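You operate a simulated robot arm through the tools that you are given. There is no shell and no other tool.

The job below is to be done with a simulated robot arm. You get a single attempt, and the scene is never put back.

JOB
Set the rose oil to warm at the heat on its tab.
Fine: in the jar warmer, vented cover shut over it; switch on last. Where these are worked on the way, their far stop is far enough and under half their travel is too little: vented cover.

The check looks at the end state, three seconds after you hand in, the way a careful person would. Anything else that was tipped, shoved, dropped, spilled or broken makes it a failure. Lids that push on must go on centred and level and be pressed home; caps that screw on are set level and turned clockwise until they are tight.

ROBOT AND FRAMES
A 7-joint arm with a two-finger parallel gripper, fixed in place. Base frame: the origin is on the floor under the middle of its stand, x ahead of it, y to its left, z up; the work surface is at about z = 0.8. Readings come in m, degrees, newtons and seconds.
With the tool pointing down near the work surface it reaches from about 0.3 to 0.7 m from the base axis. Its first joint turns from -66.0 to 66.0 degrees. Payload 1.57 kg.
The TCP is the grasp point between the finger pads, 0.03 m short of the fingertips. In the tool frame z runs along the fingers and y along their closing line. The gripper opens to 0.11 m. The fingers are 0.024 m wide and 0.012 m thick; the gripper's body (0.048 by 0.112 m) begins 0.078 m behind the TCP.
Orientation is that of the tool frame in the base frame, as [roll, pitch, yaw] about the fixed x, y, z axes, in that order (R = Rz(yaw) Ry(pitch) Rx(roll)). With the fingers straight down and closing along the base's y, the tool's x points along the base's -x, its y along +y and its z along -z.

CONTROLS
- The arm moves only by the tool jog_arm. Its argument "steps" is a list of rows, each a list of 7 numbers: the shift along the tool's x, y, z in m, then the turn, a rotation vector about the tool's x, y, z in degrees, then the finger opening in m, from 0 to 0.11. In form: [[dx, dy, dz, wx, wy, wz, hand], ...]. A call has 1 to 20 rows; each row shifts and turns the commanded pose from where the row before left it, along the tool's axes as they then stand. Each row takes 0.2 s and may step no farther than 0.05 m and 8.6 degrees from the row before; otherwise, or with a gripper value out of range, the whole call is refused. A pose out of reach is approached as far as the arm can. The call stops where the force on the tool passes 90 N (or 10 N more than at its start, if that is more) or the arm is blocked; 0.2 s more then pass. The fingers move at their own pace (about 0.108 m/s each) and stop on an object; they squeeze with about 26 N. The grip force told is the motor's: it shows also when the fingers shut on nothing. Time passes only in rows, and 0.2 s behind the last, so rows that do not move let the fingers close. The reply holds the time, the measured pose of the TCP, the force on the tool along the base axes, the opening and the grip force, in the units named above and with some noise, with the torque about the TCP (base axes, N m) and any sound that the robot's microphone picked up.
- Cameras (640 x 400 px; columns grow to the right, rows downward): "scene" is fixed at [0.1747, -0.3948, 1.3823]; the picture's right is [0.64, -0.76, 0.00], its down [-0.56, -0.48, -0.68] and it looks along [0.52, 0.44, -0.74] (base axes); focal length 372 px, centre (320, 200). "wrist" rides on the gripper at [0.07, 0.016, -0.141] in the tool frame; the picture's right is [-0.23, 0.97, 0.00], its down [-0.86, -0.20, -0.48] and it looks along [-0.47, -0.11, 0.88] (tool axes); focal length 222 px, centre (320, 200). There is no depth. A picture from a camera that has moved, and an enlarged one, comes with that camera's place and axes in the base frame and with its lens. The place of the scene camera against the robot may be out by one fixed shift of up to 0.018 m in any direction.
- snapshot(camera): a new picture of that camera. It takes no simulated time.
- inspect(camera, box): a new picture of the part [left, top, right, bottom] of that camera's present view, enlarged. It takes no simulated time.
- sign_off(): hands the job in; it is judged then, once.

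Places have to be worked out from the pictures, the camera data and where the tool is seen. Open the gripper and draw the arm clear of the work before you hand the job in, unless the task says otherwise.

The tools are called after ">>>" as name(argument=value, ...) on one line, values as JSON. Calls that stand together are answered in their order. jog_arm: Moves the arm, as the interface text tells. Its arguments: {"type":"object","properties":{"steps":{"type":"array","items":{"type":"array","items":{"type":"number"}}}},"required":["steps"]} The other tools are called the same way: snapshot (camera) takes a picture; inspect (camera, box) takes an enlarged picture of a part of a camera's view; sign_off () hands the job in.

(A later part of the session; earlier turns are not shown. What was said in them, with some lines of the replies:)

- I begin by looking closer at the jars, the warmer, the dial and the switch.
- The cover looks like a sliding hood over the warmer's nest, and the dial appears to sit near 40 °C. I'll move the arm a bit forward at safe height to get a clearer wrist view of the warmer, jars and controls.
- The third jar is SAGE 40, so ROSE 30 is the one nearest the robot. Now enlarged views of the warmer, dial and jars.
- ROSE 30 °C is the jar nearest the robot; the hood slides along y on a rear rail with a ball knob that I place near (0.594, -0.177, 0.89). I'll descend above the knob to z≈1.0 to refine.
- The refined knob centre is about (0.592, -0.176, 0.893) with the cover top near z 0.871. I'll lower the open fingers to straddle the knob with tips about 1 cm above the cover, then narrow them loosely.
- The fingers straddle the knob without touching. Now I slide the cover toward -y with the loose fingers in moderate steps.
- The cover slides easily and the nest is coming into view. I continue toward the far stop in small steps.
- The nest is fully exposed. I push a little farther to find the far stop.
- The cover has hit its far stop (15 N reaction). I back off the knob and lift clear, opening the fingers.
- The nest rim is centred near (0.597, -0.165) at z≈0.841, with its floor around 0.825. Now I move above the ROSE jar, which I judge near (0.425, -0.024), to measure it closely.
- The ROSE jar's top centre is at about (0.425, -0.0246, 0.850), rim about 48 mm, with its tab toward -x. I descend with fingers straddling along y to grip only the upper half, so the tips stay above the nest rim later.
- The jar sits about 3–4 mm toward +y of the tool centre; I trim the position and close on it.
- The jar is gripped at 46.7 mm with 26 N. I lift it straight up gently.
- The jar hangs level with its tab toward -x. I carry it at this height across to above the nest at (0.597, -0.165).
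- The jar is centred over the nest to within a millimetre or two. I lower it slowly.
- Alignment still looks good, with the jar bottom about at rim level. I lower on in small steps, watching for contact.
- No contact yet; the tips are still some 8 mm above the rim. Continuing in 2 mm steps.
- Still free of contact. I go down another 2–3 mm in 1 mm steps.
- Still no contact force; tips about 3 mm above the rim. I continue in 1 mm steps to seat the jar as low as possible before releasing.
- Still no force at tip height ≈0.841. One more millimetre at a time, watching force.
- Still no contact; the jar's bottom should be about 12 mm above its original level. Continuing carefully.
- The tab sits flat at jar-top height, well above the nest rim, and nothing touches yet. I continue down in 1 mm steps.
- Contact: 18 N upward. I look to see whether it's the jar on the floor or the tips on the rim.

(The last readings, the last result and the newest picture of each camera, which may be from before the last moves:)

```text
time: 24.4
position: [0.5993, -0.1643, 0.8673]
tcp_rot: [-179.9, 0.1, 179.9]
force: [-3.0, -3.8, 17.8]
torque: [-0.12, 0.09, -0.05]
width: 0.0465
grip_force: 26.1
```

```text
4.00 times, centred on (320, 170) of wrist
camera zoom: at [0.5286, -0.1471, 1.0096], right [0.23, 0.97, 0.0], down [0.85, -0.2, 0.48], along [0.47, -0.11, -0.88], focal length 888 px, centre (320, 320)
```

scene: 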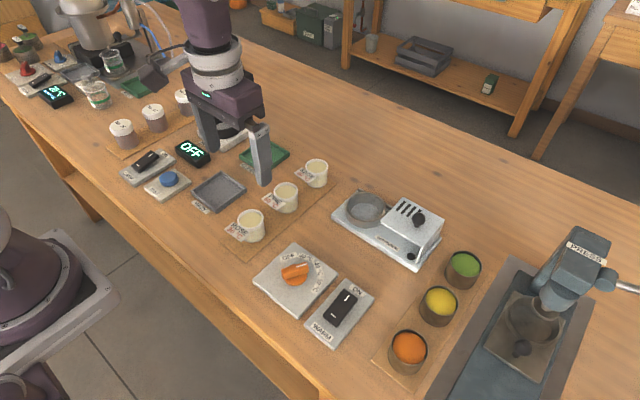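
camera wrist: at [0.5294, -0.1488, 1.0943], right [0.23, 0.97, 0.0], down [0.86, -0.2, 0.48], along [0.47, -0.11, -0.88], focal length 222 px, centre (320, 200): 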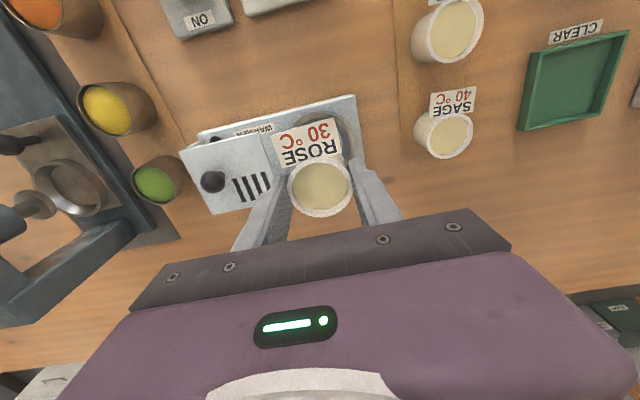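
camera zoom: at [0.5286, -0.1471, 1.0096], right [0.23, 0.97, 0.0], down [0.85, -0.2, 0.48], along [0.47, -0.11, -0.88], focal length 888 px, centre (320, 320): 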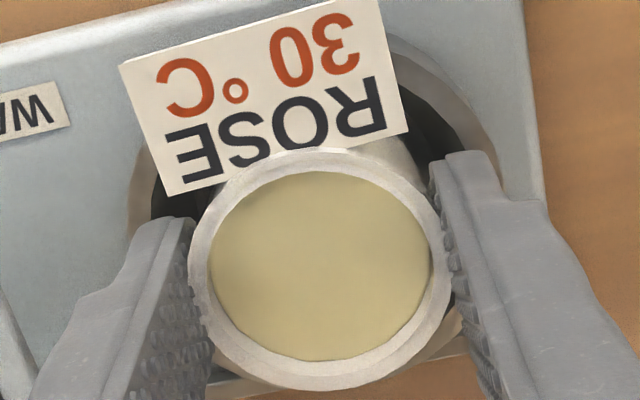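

The jar looks seated and level with the tips just around rim height. I relieve 1 mm and open the fingers slightly to let go.

>>> jog_arm(steps=[[0, 0, -0.001, 0, 0, 0, 0.03], [0, 0, 0, 0, 0, 0, 0.05], [0, 0, 0, 0, 0, 0, 0.053], [0, 0, 0, 0, 0, 0, 0.053]])

>>> inspect(camera="scene", box=[345, 180, 405, 230])

>>> inspect(camera="wrist", box=[260, 120, 380, 220])

```text
time: 25.4
position: [0.5975, -0.1641, 0.8679]
tcp_rot: [180.0, 0.0, 179.9]
force: [-1.3, 0.4, 0.2]
torque: [0.01, -0.04, -0.01]
width: 0.0533
grip_force: 0.1
```

```text
8.00 times, centred on (375, 205) of scene
camera zoom: at [0.1747, -0.3948, 1.3823], right [0.64, -0.76, 0.0], down [-0.56, -0.48, -0.68], along [0.52, 0.44, -0.74], focal length 2979 px, centre (-120, 160)
```

zoom: 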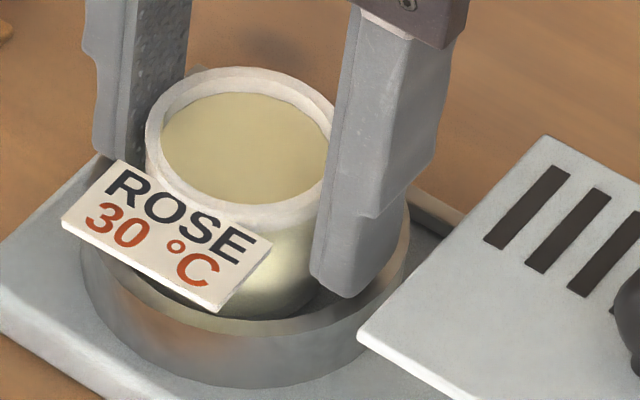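

```text
4.00 times, centred on (320, 170) of wrist
camera zoom: at [0.5285, -0.1474, 1.0098], right [0.23, 0.97, 0.0], down [0.86, -0.2, 0.48], along [0.47, -0.11, -0.88], focal length 888 px, centre (320, 320)
```

zoom: 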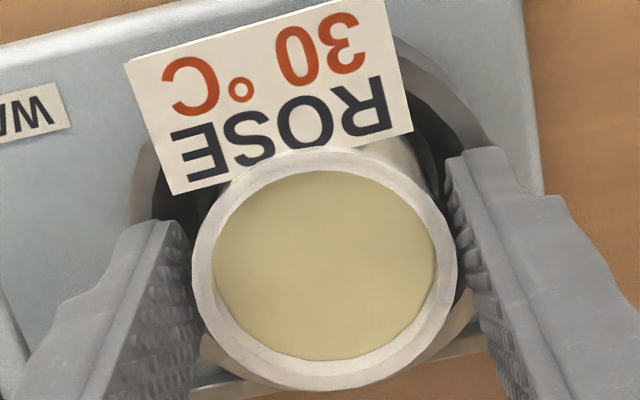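

The jar is released and stayed put, so it's resting on the nest floor. I lift straight up clear of it.

>>> jog_arm(steps=[[0, 0, -0.006, 0, 0, 0, 0.058], [0, 0, -0.015, 0, 0, 0, 0.062], [0, 0, -0.03, 0, 0, 0, 0.062], [0, 0, -0.03, 0, 0, 0, 0.07], [0, 0, -0.03, 0, 0, 0, 0.08], [0, 0, 0, 0, 0, 0, 0.08]])

>>> inspect(camera="scene", box=[320, 165, 450, 275])

>>> inspect(camera="wrist", box=[220, 70, 420, 200])

```text
time: 26.8
position: [0.5995, -0.1664, 0.9804]
tcp_rot: [-180.0, 0.0, -179.9]
force: [0.6, 0.6, 0.9]
torque: [0.01, -0.01, 0.0]
width: 0.0798
grip_force: 0.1
```

```text
3.64 times, centred on (385, 220) of scene
camera zoom: at [0.1747, -0.3948, 1.3823], right [0.64, -0.76, 0.0], down [-0.56, -0.48, -0.68], along [0.52, 0.44, -0.74], focal length 1354 px, centre (84, 127)
```

zoom: 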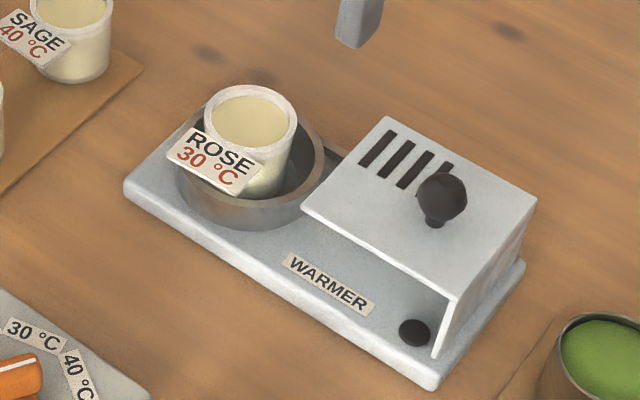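

```text
3.08 times, centred on (320, 135) of wrist
camera zoom: at [0.5289, -0.15, 1.1223], right [0.23, 0.97, 0.0], down [0.86, -0.2, 0.48], along [0.47, -0.11, -0.88], focal length 684 px, centre (320, 400)
```

zoom: 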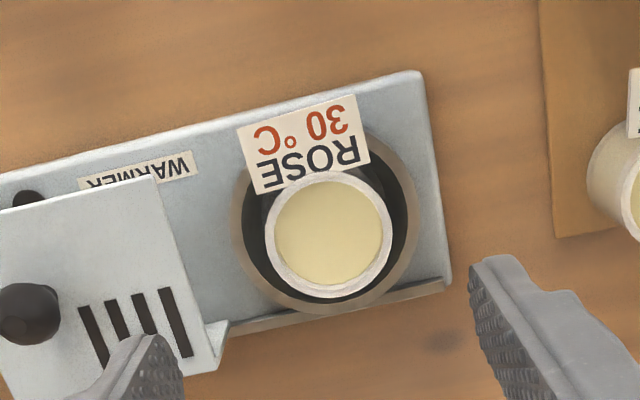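

The jar stands in the nest near (0.598, -0.162). Before closing I check precisely that its rim is lower than the hood's underside.

>>> inspect(camera="scene", box=[350, 180, 410, 230])

>>> inspect(camera="wrist", box=[280, 90, 370, 170])

>>> inspect(camera="scene", box=[395, 190, 455, 240])

```text
8.00 times, centred on (380, 205) of scene
camera zoom: at [0.1747, -0.3948, 1.3823], right [0.64, -0.76, 0.0], down [-0.56, -0.48, -0.68], along [0.52, 0.44, -0.74], focal length 2979 px, centre (-160, 160)
```

zoom: 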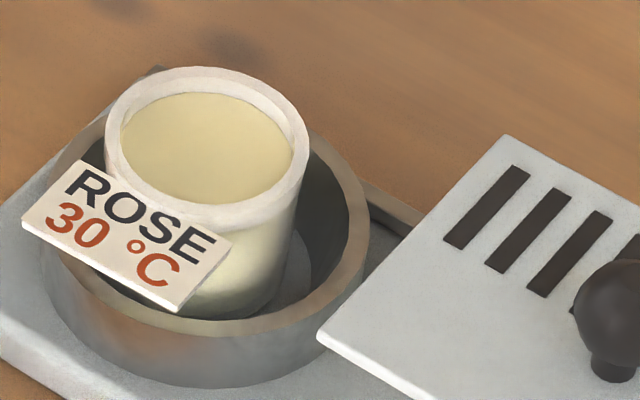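

```text
5.00 times, centred on (325, 130) of wrist
camera zoom: at [0.5289, -0.15, 1.1223], right [0.23, 0.97, 0.0], down [0.86, -0.2, 0.48], along [0.47, -0.11, -0.88], focal length 1111 px, centre (295, 550)
```

zoom: 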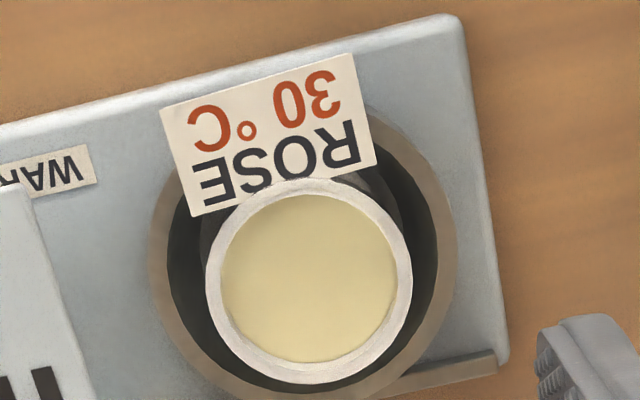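

```text
8.00 times, centred on (425, 215) of scene
camera zoom: at [0.1747, -0.3948, 1.3823], right [0.64, -0.76, 0.0], down [-0.56, -0.48, -0.68], along [0.52, 0.44, -0.74], focal length 2979 px, centre (-520, 80)
```

zoom: 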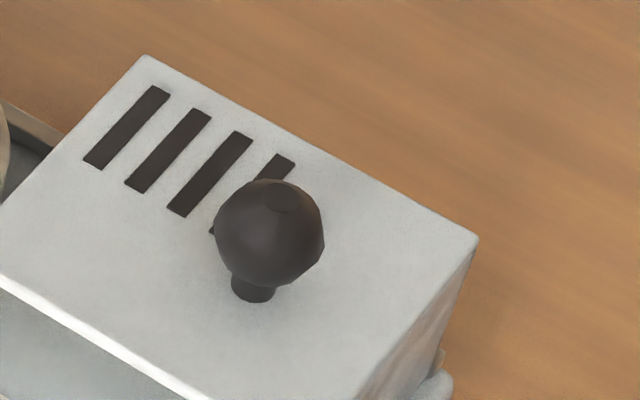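

Rim about 0.863 versus hood top about 0.872: the jar clears the hood. Now I go over to the knob at about (0.592, -0.273) and straddle it again.

>>> jog_arm(steps=[[0.002, -0.036, 0, 0, 0, 0, 0.07], [0.002, -0.036, 0, 0, 0, 0, 0.07], [0.002, -0.036, 0, 0, 0, 0, 0.07], [0, 0, 0.03, 0, 0, 0, 0.07], [0, 0, 0.02, 0, 0, 0, 0.07], [0, 0, 0.015, 0, 0, 0, 0.07], [0, 0, 0, 0, 0, 0, 0.05], [0, 0, 0, 0, 0, 0, 0.04], [0, 0, 0, 0, 0, 0, 0.04]])

>>> snapshot(camera="wrist")

>>> inspect(camera="scene", box=[340, 140, 460, 260])

```text
time: 28.8
position: [0.5934, -0.2725, 0.9145]
tcp_rot: [180.0, 0.0, 180.0]
force: [-0.2, 0.2, 0.3]
torque: [-0.02, -0.01, 0.01]
width: 0.0403
grip_force: 0.0
```

```text
taken
camera wrist: at [0.5234, -0.2555, 1.0566], right [0.23, 0.97, 0.0], down [0.86, -0.2, 0.48], along [0.47, -0.11, -0.88], focal length 222 px, centre (320, 200)
```

wrist: 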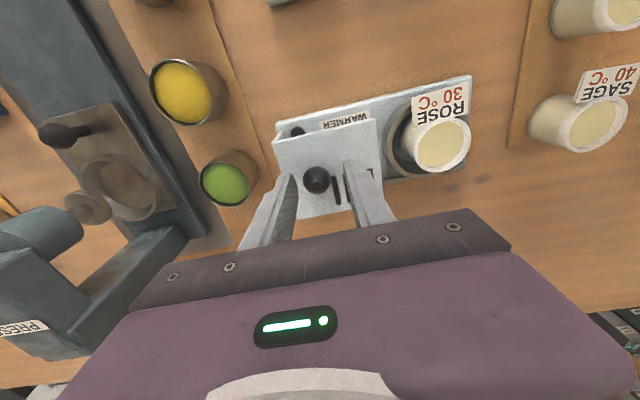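

```text
3.33 times, centred on (400, 200) of scene
camera zoom: at [0.1747, -0.3948, 1.3823], right [0.64, -0.76, 0.0], down [-0.56, -0.48, -0.68], along [0.52, 0.44, -0.74], focal length 1241 px, centre (53, 200)
```

zoom: 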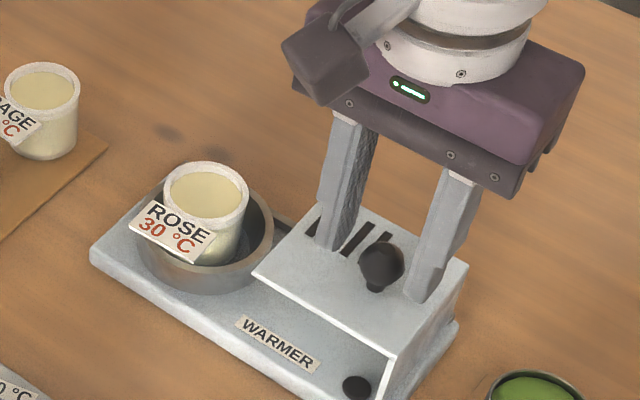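

Straddling the knob again. I push the hood toward +y slowly, first half the way, and check it passes over the jar.

>>> jog_arm(steps=[[0, 0.01, 0, 0, 0, 0, 0.04], [0, 0.01, 0, 0, 0, 0, 0.04], [0, 0.01, 0, 0, 0, 0, 0.04], [0, 0.01, 0, 0, 0, 0, 0.04], [0, 0.008, 0, 0, 0, 0, 0.04], [0, 0, 0, 0, 0, 0, 0.04]])

>>> inspect(camera="scene", box=[340, 140, 460, 260])

```text
time: 30.2
position: [0.5921, -0.2251, 0.9142]
tcp_rot: [180.0, 0.0, 180.0]
force: [-0.4, -0.9, 0.0]
torque: [0.0, 0.04, 0.01]
width: 0.0405
grip_force: 0.3
```

```text
3.33 times, centred on (400, 200) of scene
camera zoom: at [0.1747, -0.3948, 1.3823], right [0.64, -0.76, 0.0], down [-0.56, -0.48, -0.68], along [0.52, 0.44, -0.74], focal length 1241 px, centre (53, 200)
```

zoom: 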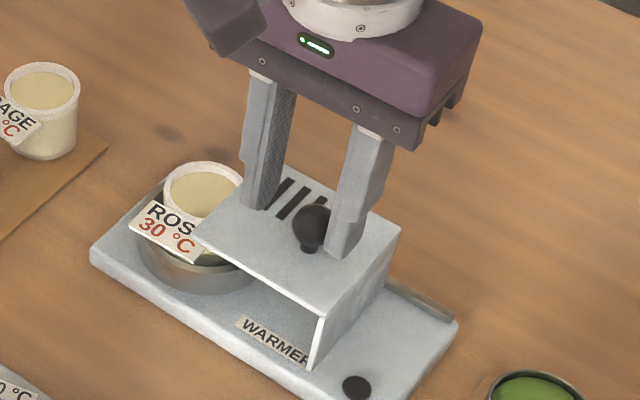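

The hood passes over the jar and tab without touching. I continue toward shut.

>>> jog_arm(steps=[[0, 0.01, 0, 0, 0, 0, 0.04], [0, 0.01, 0, 0, 0, 0, 0.04], [0, 0.01, 0, 0, 0, 0, 0.04], [0, 0.01, 0, 0, 0, 0, 0.04], [0, 0.008, 0, 0, 0, 0, 0.04], [0, 0, 0, 0, 0, 0, 0.04]])

>>> inspect(camera="scene", box=[320, 140, 440, 260])

```text
time: 31.6
position: [0.5932, -0.1775, 0.9133]
tcp_rot: [180.0, -0.1, -180.0]
force: [0.6, -0.1, -0.1]
torque: [-0.05, 0.0, 0.04]
width: 0.0402
grip_force: 0.0
```

```text
3.33 times, centred on (380, 200) of scene
camera zoom: at [0.1747, -0.3948, 1.3823], right [0.64, -0.76, 0.0], down [-0.56, -0.48, -0.68], along [0.52, 0.44, -0.74], focal length 1241 px, centre (120, 200)
```

zoom: 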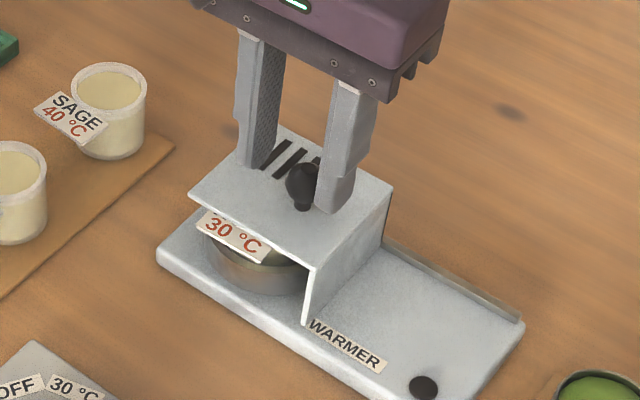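

Nearly shut with no resistance. I push the last centimetre in small steps until the closed stop is felt.

>>> jog_arm(steps=[[0, 0.004, 0, 0, 0, 0, 0.04], [0, 0.004, 0, 0, 0, 0, 0.04], [0, 0.003, 0, 0, 0, 0, 0.04], [0, 0.003, 0, 0, 0, 0, 0.04], [0, 0, 0, 0, 0, 0, 0.04]])

>>> inspect(camera="scene", box=[320, 140, 440, 260])

```text
time: 32.8
position: [0.5937, -0.1633, 0.9139]
tcp_rot: [-179.9, 0.1, 180.0]
force: [4.6, -11.7, 2.1]
torque: [-0.37, -0.12, 0.11]
width: 0.0505
grip_force: 5.2
```

```text
3.33 times, centred on (380, 200) of scene
camera zoom: at [0.1748, -0.3951, 1.3822], right [0.64, -0.76, 0.0], down [-0.56, -0.48, -0.68], along [0.52, 0.44, -0.74], focal length 1241 px, centre (120, 200)
```

zoom: 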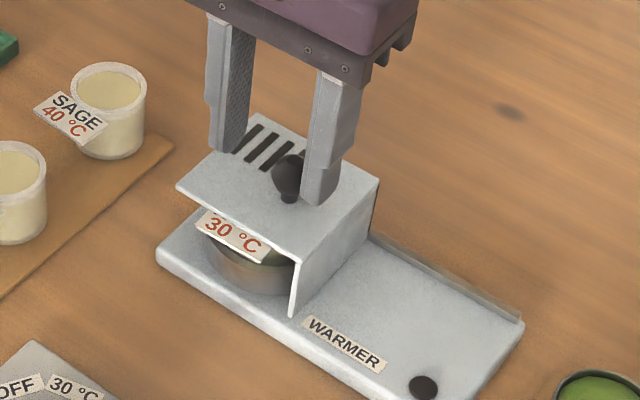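

The hood is shut against its stop, at the same place it started. I back off the knob, lift, and move above the dial near (0.406, -0.154).

>>> jog_arm(steps=[[0, -0.012, 0, 0, 0, 0, 0.045], [0, 0, -0.02, 0, 0, 0, 0.05], [0, 0, -0.04, 0, 0, 0, 0.08], [0, 0, -0.03, 0, 0, 0, 0.11], [0.036, 0.004, 0, 0, 0, 0, 0.11], [0.038, 0.004, 0, 0, 0, 0, 0.11], [0.038, 0.004, 0, 0, 0, 0, 0.11], [0.038, 0.004, 0, 0, 0, 0, 0.11], [0.036, 0.004, 0, 0, 0, 0, 0.11], [0, 0, 0, 0, 0, 0, 0.11]])

>>> snapshot(camera="wrist")

>>> inspect(camera="wrist", box=[240, 60, 400, 220])

>>> snapshot(camera="scene")

```text
time: 35.0
position: [0.4059, -0.1539, 1.0026]
tcp_rot: [-180.0, 0.0, 179.9]
force: [-0.3, -0.1, 0.3]
torque: [0.0, 0.01, 0.03]
width: 0.11
grip_force: 0.1
```

```text
taken
camera wrist: at [0.3361, -0.139, 1.1436], right [0.23, 0.97, 0.0], down [0.85, -0.2, 0.48], along [0.47, -0.11, -0.88], focal length 222 px, centre (320, 200)
```

wrist: 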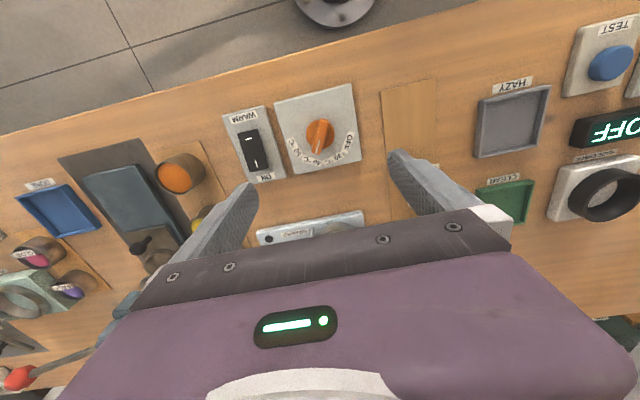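

```text
2.50 times, centred on (320, 140) of wrist
camera zoom: at [0.3361, -0.139, 1.1436], right [0.23, 0.97, 0.0], down [0.85, -0.2, 0.48], along [0.47, -0.11, -0.88], focal length 555 px, centre (320, 350)
```

zoom: 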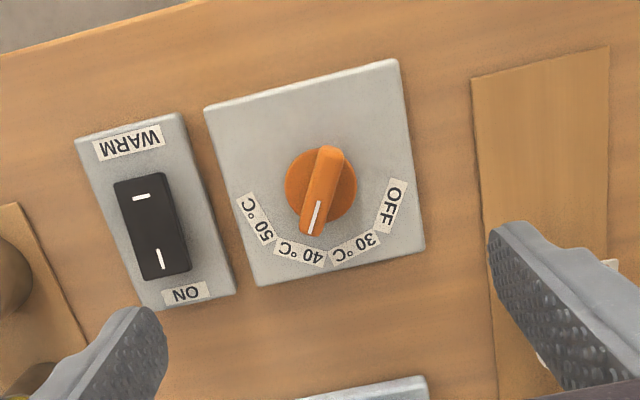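

```text
taken
```

scene: 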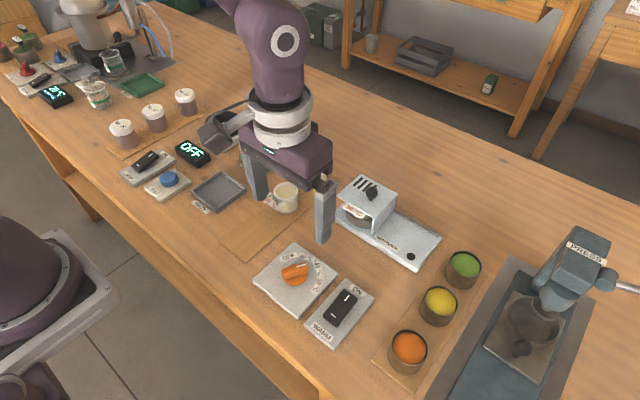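

The dial labels work out at OFF +60°, 30 °C +15°, 40 °C −30°, 50 °C −75° from +x; the pointer is at about −28°, i.e. at 40 °C, so it needs a 45° counter-clockwise turn. I look closer to size the knob.

>>> inspect(camera="scene", box=[245, 235, 345, 315])

>>> inspect(camera="wrist", box=[270, 80, 370, 180])

```text
5.00 times, centred on (295, 275) of scene
camera zoom: at [0.1747, -0.3948, 1.3823], right [0.64, -0.76, 0.0], down [-0.56, -0.48, -0.68], along [0.52, 0.44, -0.74], focal length 1862 px, centre (445, -175)
```

zoom: 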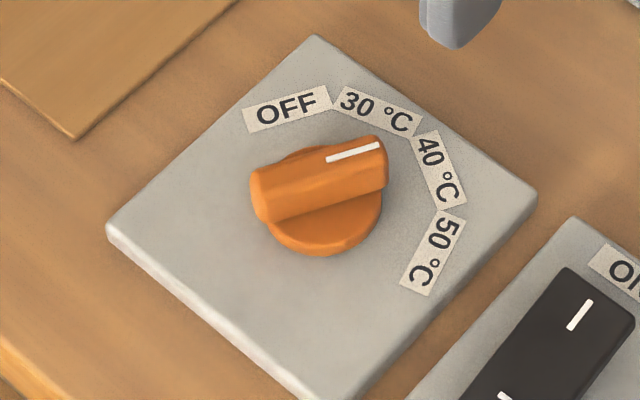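

```text
4.00 times, centred on (320, 130) of wrist
camera zoom: at [0.3361, -0.139, 1.1436], right [0.23, 0.97, 0.0], down [0.85, -0.2, 0.48], along [0.47, -0.11, -0.88], focal length 888 px, centre (320, 480)
```

zoom: 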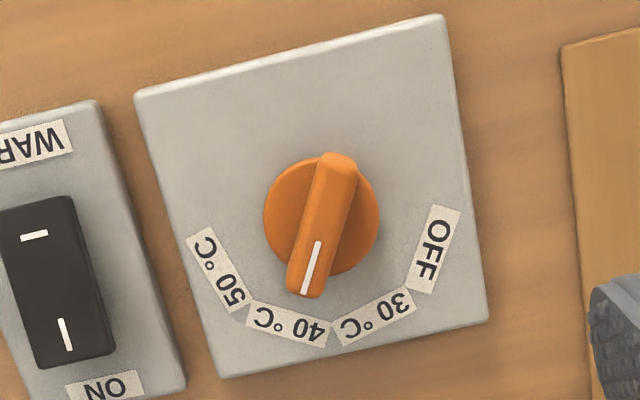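

The knob centre is about (0.404, -0.155), skirt top ≈0.82, ridge top ≈0.845. I rotate the tool 29° clockwise to line up with the ridge, and come down to just above it.

>>> jog_arm(steps=[[0.001, -0.0005, 0.02, 0, 0, 7.25, 0.08], [0.001, -0.0005, 0.025, 0, 0, 7.25, 0.06], [0, 0, 0.025, 0, 0, 7.25, 0.05], [0, 0, 0.025, 0, 0, 7.25, 0.05], [0, 0, 0.01, 0, 0, 0, 0.05], [0, 0, 0, 0, 0, 0, 0.05]])

>>> snapshot(camera="wrist")

>>> inspect(camera="scene", box=[235, 195, 355, 315])

```text
time: 36.4
position: [0.4059, -0.1555, 0.8997]
tcp_rot: [180.0, 0.0, 150.9]
force: [0.0, -0.5, 0.4]
torque: [-0.01, 0.05, 0.0]
width: 0.0501
grip_force: 0.1
```

```text
taken
camera wrist: at [0.3525, -0.1076, 1.0417], right [0.67, 0.74, 0.0], down [0.65, -0.59, 0.48], along [0.35, -0.32, -0.88], focal length 222 px, centre (320, 200)
```

wrist: 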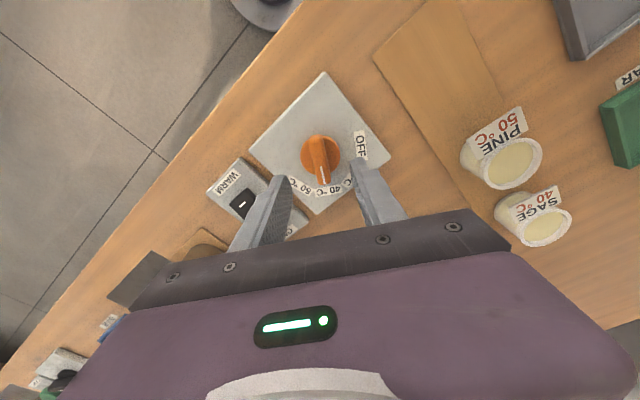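

```text
3.33 times, centred on (295, 255) of scene
camera zoom: at [0.1747, -0.3948, 1.3823], right [0.64, -0.76, 0.0], down [-0.56, -0.48, -0.68], along [0.52, 0.44, -0.74], focal length 1241 px, centre (403, 17)
```

zoom: 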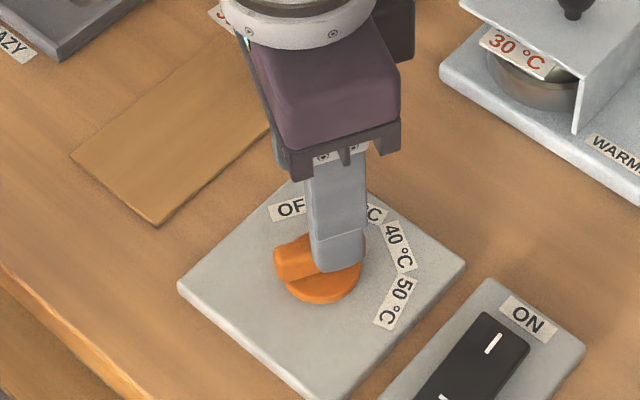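

I zoom to check how parallel the ridge is to the fingers.

>>> inspect(camera="wrist", box=[260, 110, 380, 210])

```text
4.00 times, centred on (320, 160) of wrist
camera zoom: at [0.3525, -0.1076, 1.0417], right [0.67, 0.74, 0.0], down [0.65, -0.59, 0.48], along [0.35, -0.32, -0.88], focal length 888 px, centre (320, 360)
```

zoom: 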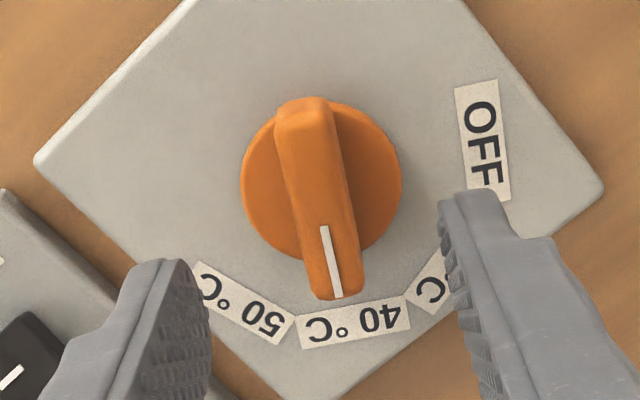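

The pointer direction is about −30° and the tool's closing line is square to it; knob centre (0.404, -0.154). I lower to tip height ≈0.83 and close on the ridge.

>>> jog_arm(steps=[[0.002, 0, 0.015, 0, 0, 0, 0.05], [0, 0, 0.015, 0, 0, 0, 0.05], [0, 0, 0.01, 0, 0, 0, 0.05], [0, 0, 0, 0, 0, 0, 0.05]])

>>> inspect(camera="scene", box=[245, 215, 345, 315])

>>> inspect(camera="wrist", box=[260, 120, 380, 220])

```text
time: 37.4
position: [0.403, -0.155, 0.8581]
tcp_rot: [179.9, 0.0, 151.0]
force: [-0.2, -0.1, 0.3]
torque: [-0.02, -0.02, -0.01]
width: 0.0501
grip_force: 0.0
```

```text
4.00 times, centred on (295, 265) of scene
camera zoom: at [0.1747, -0.3948, 1.3823], right [0.64, -0.76, 0.0], down [-0.56, -0.48, -0.68], along [0.52, 0.44, -0.74], focal length 1490 px, centre (420, -60)
```

zoom: 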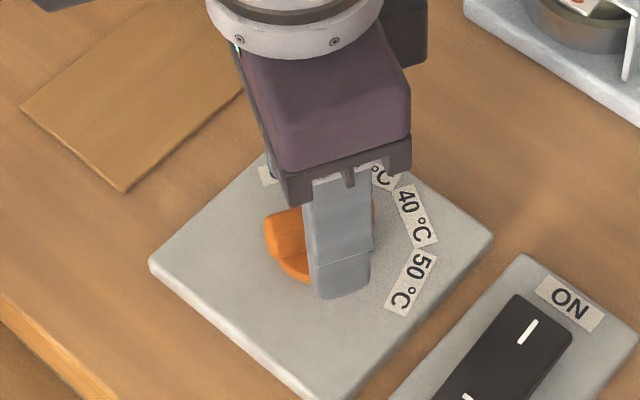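

```text
4.00 times, centred on (320, 170) of wrist
camera zoom: at [0.3506, -0.1066, 1.0013], right [0.67, 0.74, 0.0], down [0.65, -0.59, 0.48], along [0.36, -0.32, -0.88], focal length 888 px, centre (320, 320)
```

zoom: 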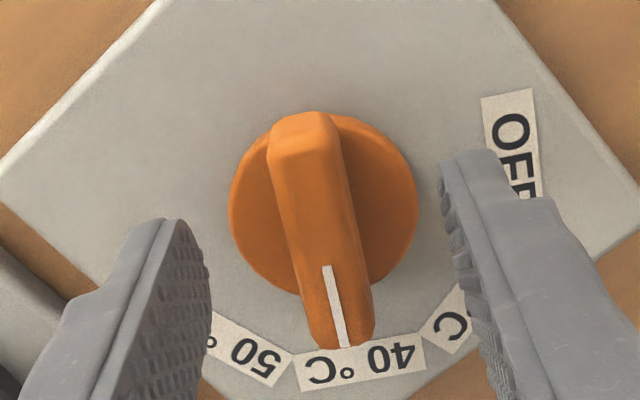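

The fingers flank the ridge. Closing on it.

>>> jog_arm(steps=[[0, 0, 0, 0, 0, 0, 0.03], [0, 0, 0, 0, 0, 0, 0.0], [0, 0, 0, 0, 0, 0, 0.0], [0, 0, 0, 0, 0, 0, 0.0]])

>>> inspect(camera="wrist", box=[260, 120, 380, 220])

```text
time: 38.4
position: [0.4032, -0.1543, 0.8595]
tcp_rot: [179.9, 0.0, 151.1]
force: [1.9, 6.7, -2.2]
torque: [0.19, -0.1, 0.02]
width: 0.0137
grip_force: 29.8
```

```text
4.00 times, centred on (320, 170) of wrist
camera zoom: at [0.3508, -0.1062, 1.0014], right [0.67, 0.74, 0.0], down [0.65, -0.59, 0.48], along [0.36, -0.32, -0.88], focal length 888 px, centre (320, 320)
```

zoom: 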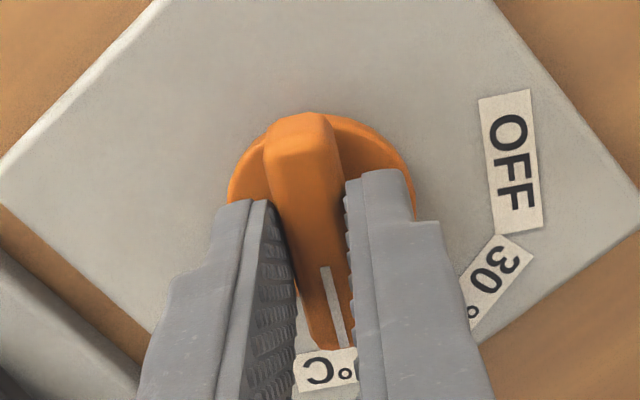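

The ridge is held (13.7 mm). I turn it 44° counter-clockwise, so the ridge points at +15° (30 °C).

>>> jog_arm(steps=[[0, 0, 0, 0, 0, -7.3, 0.0], [0, 0, 0, 0, 0, -7.3, 0.0], [0, 0, 0, 0, 0, -7.3, 0.0], [0, 0, 0, 0, 0, -7.3, 0.0], [0, 0, 0, 0, 0, -7.4, 0.0], [0, 0, 0, 0, 0, -7.4, 0.0], [0, 0, 0, 0, 0, 0, 0.0]])

>>> inspect(camera="wrist", box=[260, 120, 380, 220])

>>> inspect(camera="scene", box=[245, 215, 345, 315])

```text
time: 40.0
position: [0.4049, -0.1549, 0.859]
tcp_rot: [-179.8, 0.0, -164.9]
force: [-3.1, 5.4, 27.0]
torque: [0.2, 0.03, -0.02]
width: 0.014
grip_force: 30.2
```

```text
4.00 times, centred on (320, 170) of wrist
camera zoom: at [0.3321, -0.1573, 1.0006], right [-0.03, 1.0, 0.0], down [0.88, 0.03, 0.48], along [0.48, 0.02, -0.88], focal length 888 px, centre (320, 320)
```

zoom: 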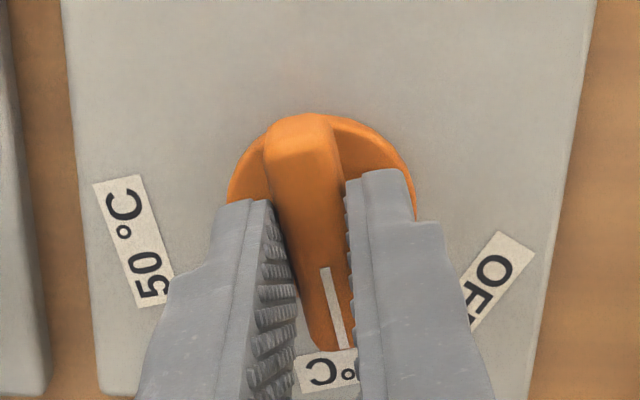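

```text
4.00 times, centred on (295, 265) of scene
camera zoom: at [0.1743, -0.3945, 1.3824], right [0.64, -0.76, 0.0], down [-0.56, -0.48, -0.68], along [0.52, 0.44, -0.74], focal length 1490 px, centre (420, -60)
```

zoom: 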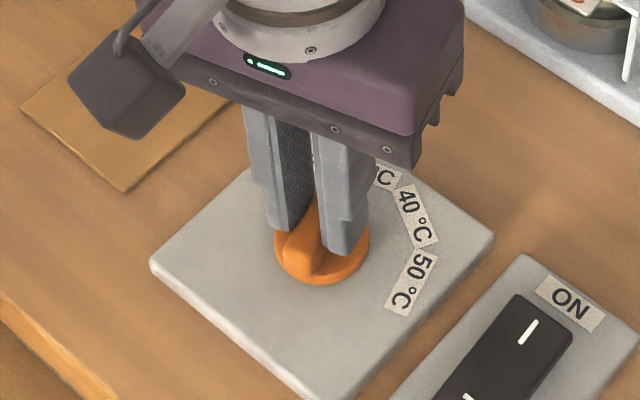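

The knob turned with the fingers and now sits by 30 °C. I release and lift to check.

>>> jog_arm(steps=[[0, 0, -0.001, 0, 0, 0, 0.0], [0, 0, -0.001, 0, 0, 0, 0.03], [0, 0, 0, 0, 0, 0, 0.05], [0, 0, -0.02, 0, 0, 0, 0.05], [0, 0, -0.04, 0, 0, 0, 0.06], [0, 0, -0.04, 0, 0, 0, 0.08], [0, 0, 0, 0, 0, 0, 0.08]])

>>> inspect(camera="wrist", box=[240, 80, 400, 210])

>>> inspect(camera="scene", box=[245, 235, 345, 315])

```text
time: 41.6
position: [0.4037, -0.1565, 0.9592]
tcp_rot: [-180.0, 0.0, -164.9]
force: [0.1, 0.5, -0.2]
torque: [-0.01, 0.02, 0.0]
width: 0.08
grip_force: 0.0
```

```text
3.08 times, centred on (320, 145) of wrist
camera zoom: at [0.3326, -0.1575, 1.1007], right [-0.03, 1.0, 0.0], down [0.88, 0.03, 0.48], along [0.48, 0.02, -0.88], focal length 684 px, centre (320, 369)
```

zoom: 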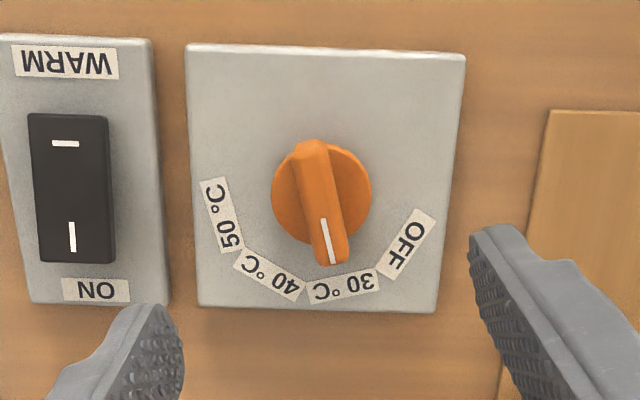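

```text
5.00 times, centred on (295, 275) of scene
camera zoom: at [0.1747, -0.3948, 1.3823], right [0.64, -0.76, 0.0], down [-0.56, -0.48, -0.68], along [0.52, 0.44, -0.74], focal length 1862 px, centre (445, -175)
```

zoom: 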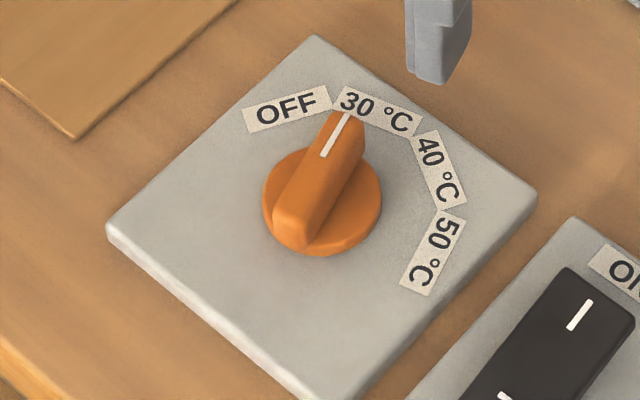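

The pointer now reads about +14.8° — right on the 30 °C label. Next the WARM rocker: I square the tool, close the fingers and move above the ON end near (0.422, -0.2525) for a closer look.

>>> jog_arm(steps=[[0, 0, 0, 0, 0, 7.5, 0.05], [0, 0, 0, 0, 0, 7.5, 0.02], [-0.009, -0.032, 0, 0, 0, 0, 0.0], [-0.009, -0.032, 0, 0, 0, 0, 0.0], [0, -0.032, 0, 0, 0, 0, 0.0], [0, 0, 0, 0, 0, 0, 0.0]])

>>> snapshot(camera="wrist")

>>> inspect(camera="wrist", box=[250, 90, 390, 200])

>>> inspect(camera="scene", box=[285, 260, 385, 350])

```text
time: 43.0
position: [0.4217, -0.2502, 0.9587]
tcp_rot: [-180.0, 0.0, 180.0]
force: [-0.8, 0.3, 0.4]
torque: [0.01, 0.01, -0.03]
width: 0.0001
grip_force: 21.1
```

```text
taken
camera wrist: at [0.3517, -0.2334, 1.101], right [0.23, 0.97, 0.0], down [0.86, -0.2, 0.48], along [0.47, -0.11, -0.88], focal length 222 px, centre (320, 200)
```

wrist: 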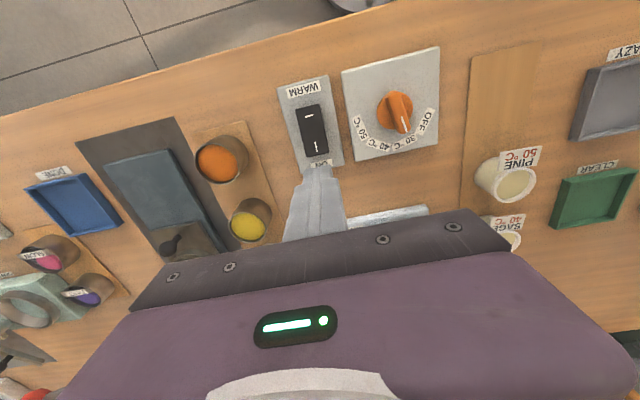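

```text
3.64 times, centred on (320, 145) of wrist
camera zoom: at [0.3517, -0.2334, 1.101], right [0.23, 0.97, 0.0], down [0.86, -0.2, 0.48], along [0.47, -0.11, -0.88], focal length 808 px, centre (320, 400)
```

zoom: 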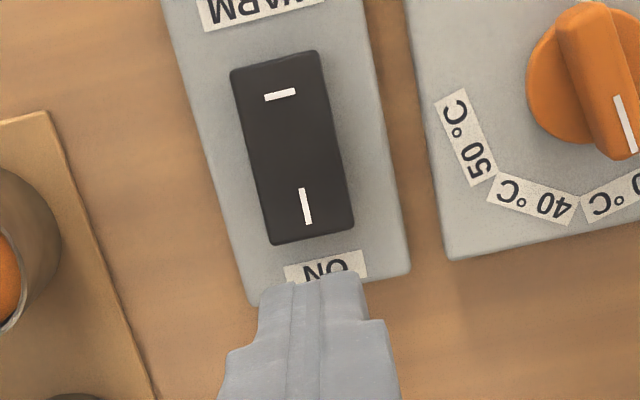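

```text
4.44 times, centred on (335, 305) of scene
camera zoom: at [0.1747, -0.3948, 1.3823], right [0.64, -0.76, 0.0], down [-0.56, -0.48, -0.68], along [0.52, 0.44, -0.74], focal length 1655 px, centre (253, -267)
```

zoom: 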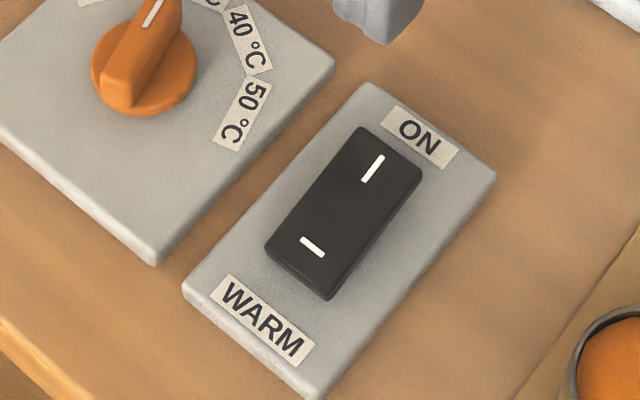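

The rocker's ON mark is at about (0.421, -0.2547). I shift slightly to -y and descend above it.

>>> jog_arm(steps=[[0, -0.003, 0.025, 0, 0, 0, 0.0], [0, 0, 0.025, 0, 0, 0, 0.0], [0, 0, 0.02, 0, 0, 0, 0.0], [0, 0, 0.005, 0, 0, 0, 0.0], [0, 0, 0, 0, 0, 0, 0.0]])

>>> inspect(camera="scene", box=[285, 230, 385, 350])

>>> inspect(camera="wrist", box=[250, 90, 390, 200])

```text
time: 44.2
position: [0.4219, -0.252, 0.8851]
tcp_rot: [180.0, 0.0, 180.0]
force: [-0.4, -0.3, -0.7]
torque: [-0.02, 0.01, -0.01]
width: 0.0001
grip_force: 21.0
```

```text
3.33 times, centred on (335, 290) of scene
camera zoom: at [0.1747, -0.3948, 1.3823], right [0.64, -0.76, 0.0], down [-0.56, -0.48, -0.68], along [0.52, 0.44, -0.74], focal length 1241 px, centre (270, -100)
```

zoom: 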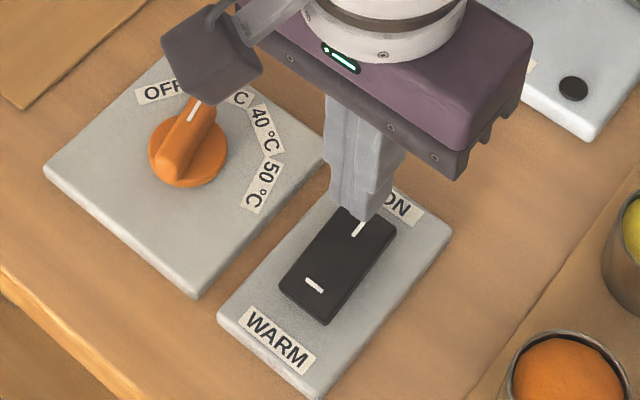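

```text
3.64 times, centred on (320, 145) of wrist
camera zoom: at [0.3521, -0.2361, 1.0272], right [0.23, 0.97, 0.0], down [0.86, -0.2, 0.48], along [0.47, -0.11, -0.88], focal length 808 px, centre (320, 400)
```

zoom: 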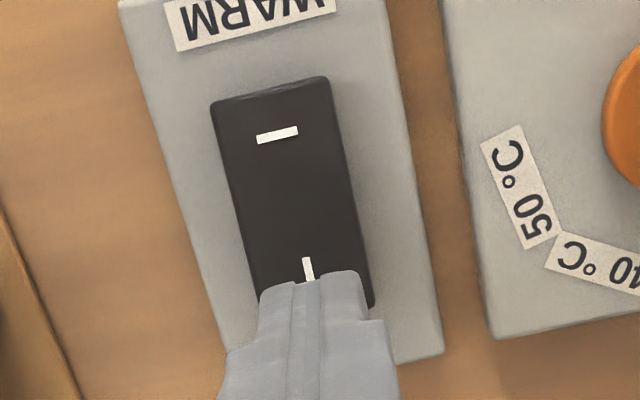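

Well aligned over the ON end. I press down in small steps and watch force and sound.

>>> jog_arm(steps=[[0, 0, 0.006, 0, 0, 0, 0.0], [0, 0, 0.005, 0, 0, 0, 0.0], [0, 0, 0.003, 0, 0, 0, 0.0], [0, 0, 0, 0, 0, 0, 0.0]])

>>> jog_arm(steps=[[0, 0, 0.003, 0, 0, 0, 0.0], [0, 0, 0.003, 0, 0, 0, 0.0], [0, 0, 0, 0, 0, 0, 0.0]])

```text
time: 45.2
position: [0.4212, -0.2531, 0.8718]
tcp_rot: [-180.0, 0.0, -179.9]
force: [0.7, -0.6, 0.2]
torque: [0.01, -0.02, 0.02]
width: 0.0001
grip_force: 21.6
```

```text
time: 46.0
position: [0.421, -0.2535, 0.8675]
tcp_rot: [-180.0, 0.0, 180.0]
force: [0.5, -0.3, -1.3]
torque: [-0.02, 0.01, -0.01]
width: 0.0
grip_force: 20.8
```

No contact at tip height ≈0.837. Continuing down in 2 mm steps.

>>> jog_arm(steps=[[0, 0, 0.002, 0, 0, 0, 0.0], [0, 0, 0.002, 0, 0, 0, 0.0], [0, 0, 0, 0, 0, 0, 0.0]])

>>> jog_arm(steps=[[0, 0, 0.002, 0, 0, 0, 0.0], [0, 0, 0.002, 0, 0, 0, 0.0], [0, 0, 0, 0, 0, 0, 0.0]])

>>> inspect(camera="scene", box=[285, 230, 385, 350])

```text
time: 46.8
position: [0.4202, -0.254, 0.8608]
tcp_rot: [-180.0, -0.1, -180.0]
force: [0.4, 0.0, 1.3]
torque: [0.02, -0.01, 0.0]
width: 0.0001
grip_force: 22.0
```

```text
time: 47.6
position: [0.4193, -0.2532, 0.8578]
tcp_rot: [179.9, 0.1, 179.9]
force: [-1.8, -0.5, 0.3]
torque: [0.02, 0.0, 0.0]
width: 0.0
grip_force: 21.7
```

```text
3.33 times, centred on (335, 290) of scene
camera zoom: at [0.1747, -0.3948, 1.3823], right [0.64, -0.76, 0.0], down [-0.56, -0.48, -0.68], along [0.52, 0.44, -0.74], focal length 1241 px, centre (270, -100)
```

zoom: 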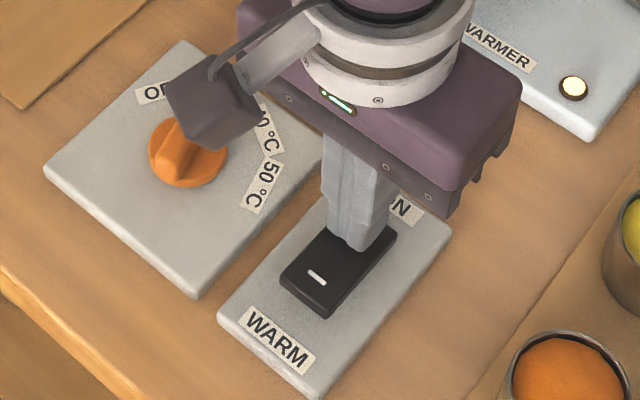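

The warmer's lamp has lit, so the rocker flipped to ON. I lift straight up and clear, opening the gripper.

>>> jog_arm(steps=[[0, 0, -0.01, 0, 0, 0, 0.0], [0, 0, -0.03, 0, 0, 0, 0.0], [0, 0, -0.04, 0, 0, 0, 0.0], [0, 0, -0.045, 0, 0, 0, 0.05], [0, 0, -0.045, 0, 0, 0, 0.08], [0, 0, -0.045, 0, 0, 0, 0.11], [0, 0, -0.04, 0, 0, 0, 0.11], [0, 0, 0, 0, 0, 0, 0.11]])

>>> snapshot(camera="scene")

>>> inspect(camera="scene", box=[245, 170, 455, 350])

>>> snapshot(camera="wrist")

```text
time: 49.4
position: [0.4208, -0.256, 1.1133]
tcp_rot: [180.0, 0.0, -179.9]
force: [-0.1, -0.6, 0.0]
torque: [-0.02, -0.01, 0.0]
width: 0.1099
grip_force: 0.0
```

```text
taken
```

scene: 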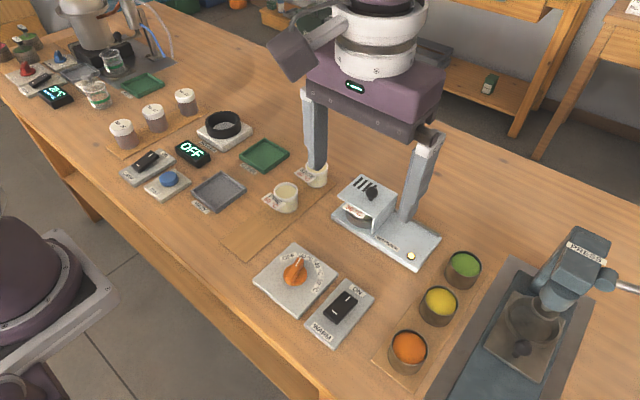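

```text
2.22 times, centred on (350, 260) of scene
camera zoom: at [0.1747, -0.3948, 1.3823], right [0.64, -0.76, 0.0], down [-0.56, -0.48, -0.68], along [0.52, 0.44, -0.74], focal length 828 px, centre (253, 67)
```

zoom: 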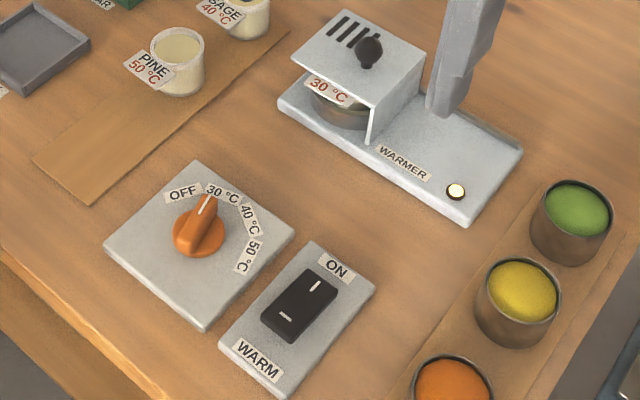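

```text
taken
camera wrist: at [0.3511, -0.2386, 1.2549], right [0.23, 0.97, 0.0], down [0.86, -0.2, 0.48], along [0.47, -0.11, -0.88], focal length 222 px, centre (320, 200)
```

wrist: 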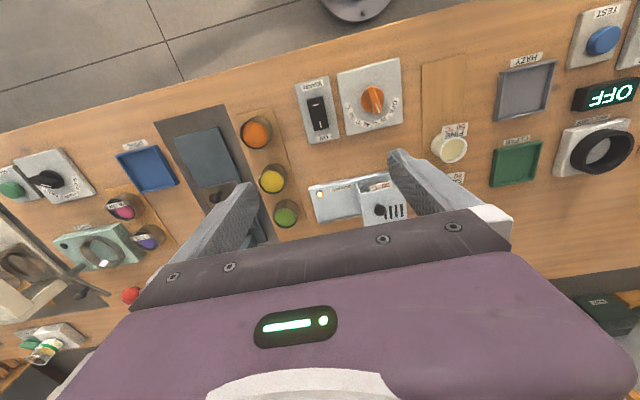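

The lamp is on, the dial reads 30 °C, and the hood is shut. One last detailed look at the warmer and dial before handing in.

>>> inspect(camera="scene", box=[325, 170, 405, 240])

>>> inspect(camera="wrist", box=[290, 50, 420, 230])

```text
5.71 times, centred on (365, 205) of scene
camera zoom: at [0.1747, -0.3948, 1.3823], right [0.64, -0.76, 0.0], down [-0.56, -0.48, -0.68], along [0.52, 0.44, -0.74], focal length 2128 px, centre (63, 171)
```

zoom: 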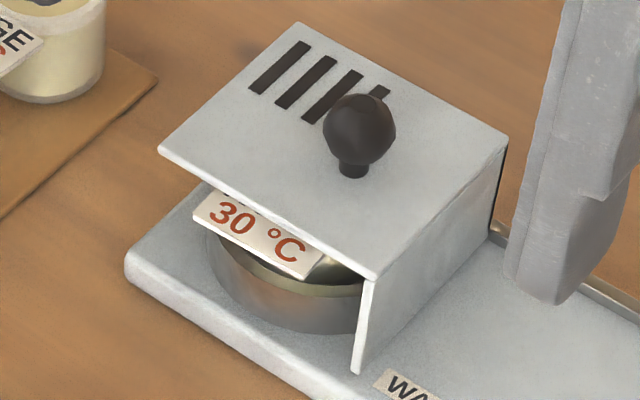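

```text
2.22 times, centred on (355, 140) of wrist
camera zoom: at [0.3511, -0.2386, 1.2549], right [0.23, 0.97, 0.0], down [0.86, -0.2, 0.48], along [0.47, -0.11, -0.88], focal length 494 px, centre (242, 333)
```

zoom: 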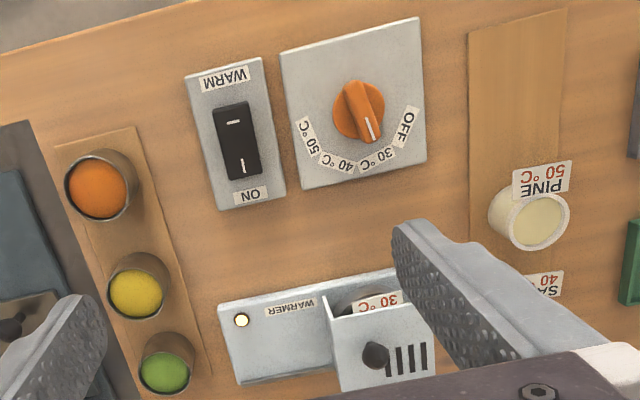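

Everything is as asked: the ROSE jar is level in the nest under the shut hood, the dial is at 30 °C, and the switch is on with its lamp lit. The gripper is open and clear, so I hand in.

>>> sign_off()

```text
The job is handed in.
```

The rose oil is in the jar warmer with the vented cover shut over it. The dial is set to 30 °C, as its tab says, and the warmer is switched on.

- **Cover:** I slid it open to its far stop, lowered the rose jar into the nest, then slid it back until it met its closed stop. The jar rim sits about 5 mm below the cover.
- **Heat:** The dial was on 40 °C. I turned it to the 30 °C mark, and the pointer now lines up with that label to within a degree or two.
- **Switch:** I pressed it on last, and the warmer's lamp lit and stayed lit.

I saw nothing else tipped, moved or spilled. I opened the gripper and drew the arm clear before handing in. The hand-in was accepted, but I haven't seen the result of the check.
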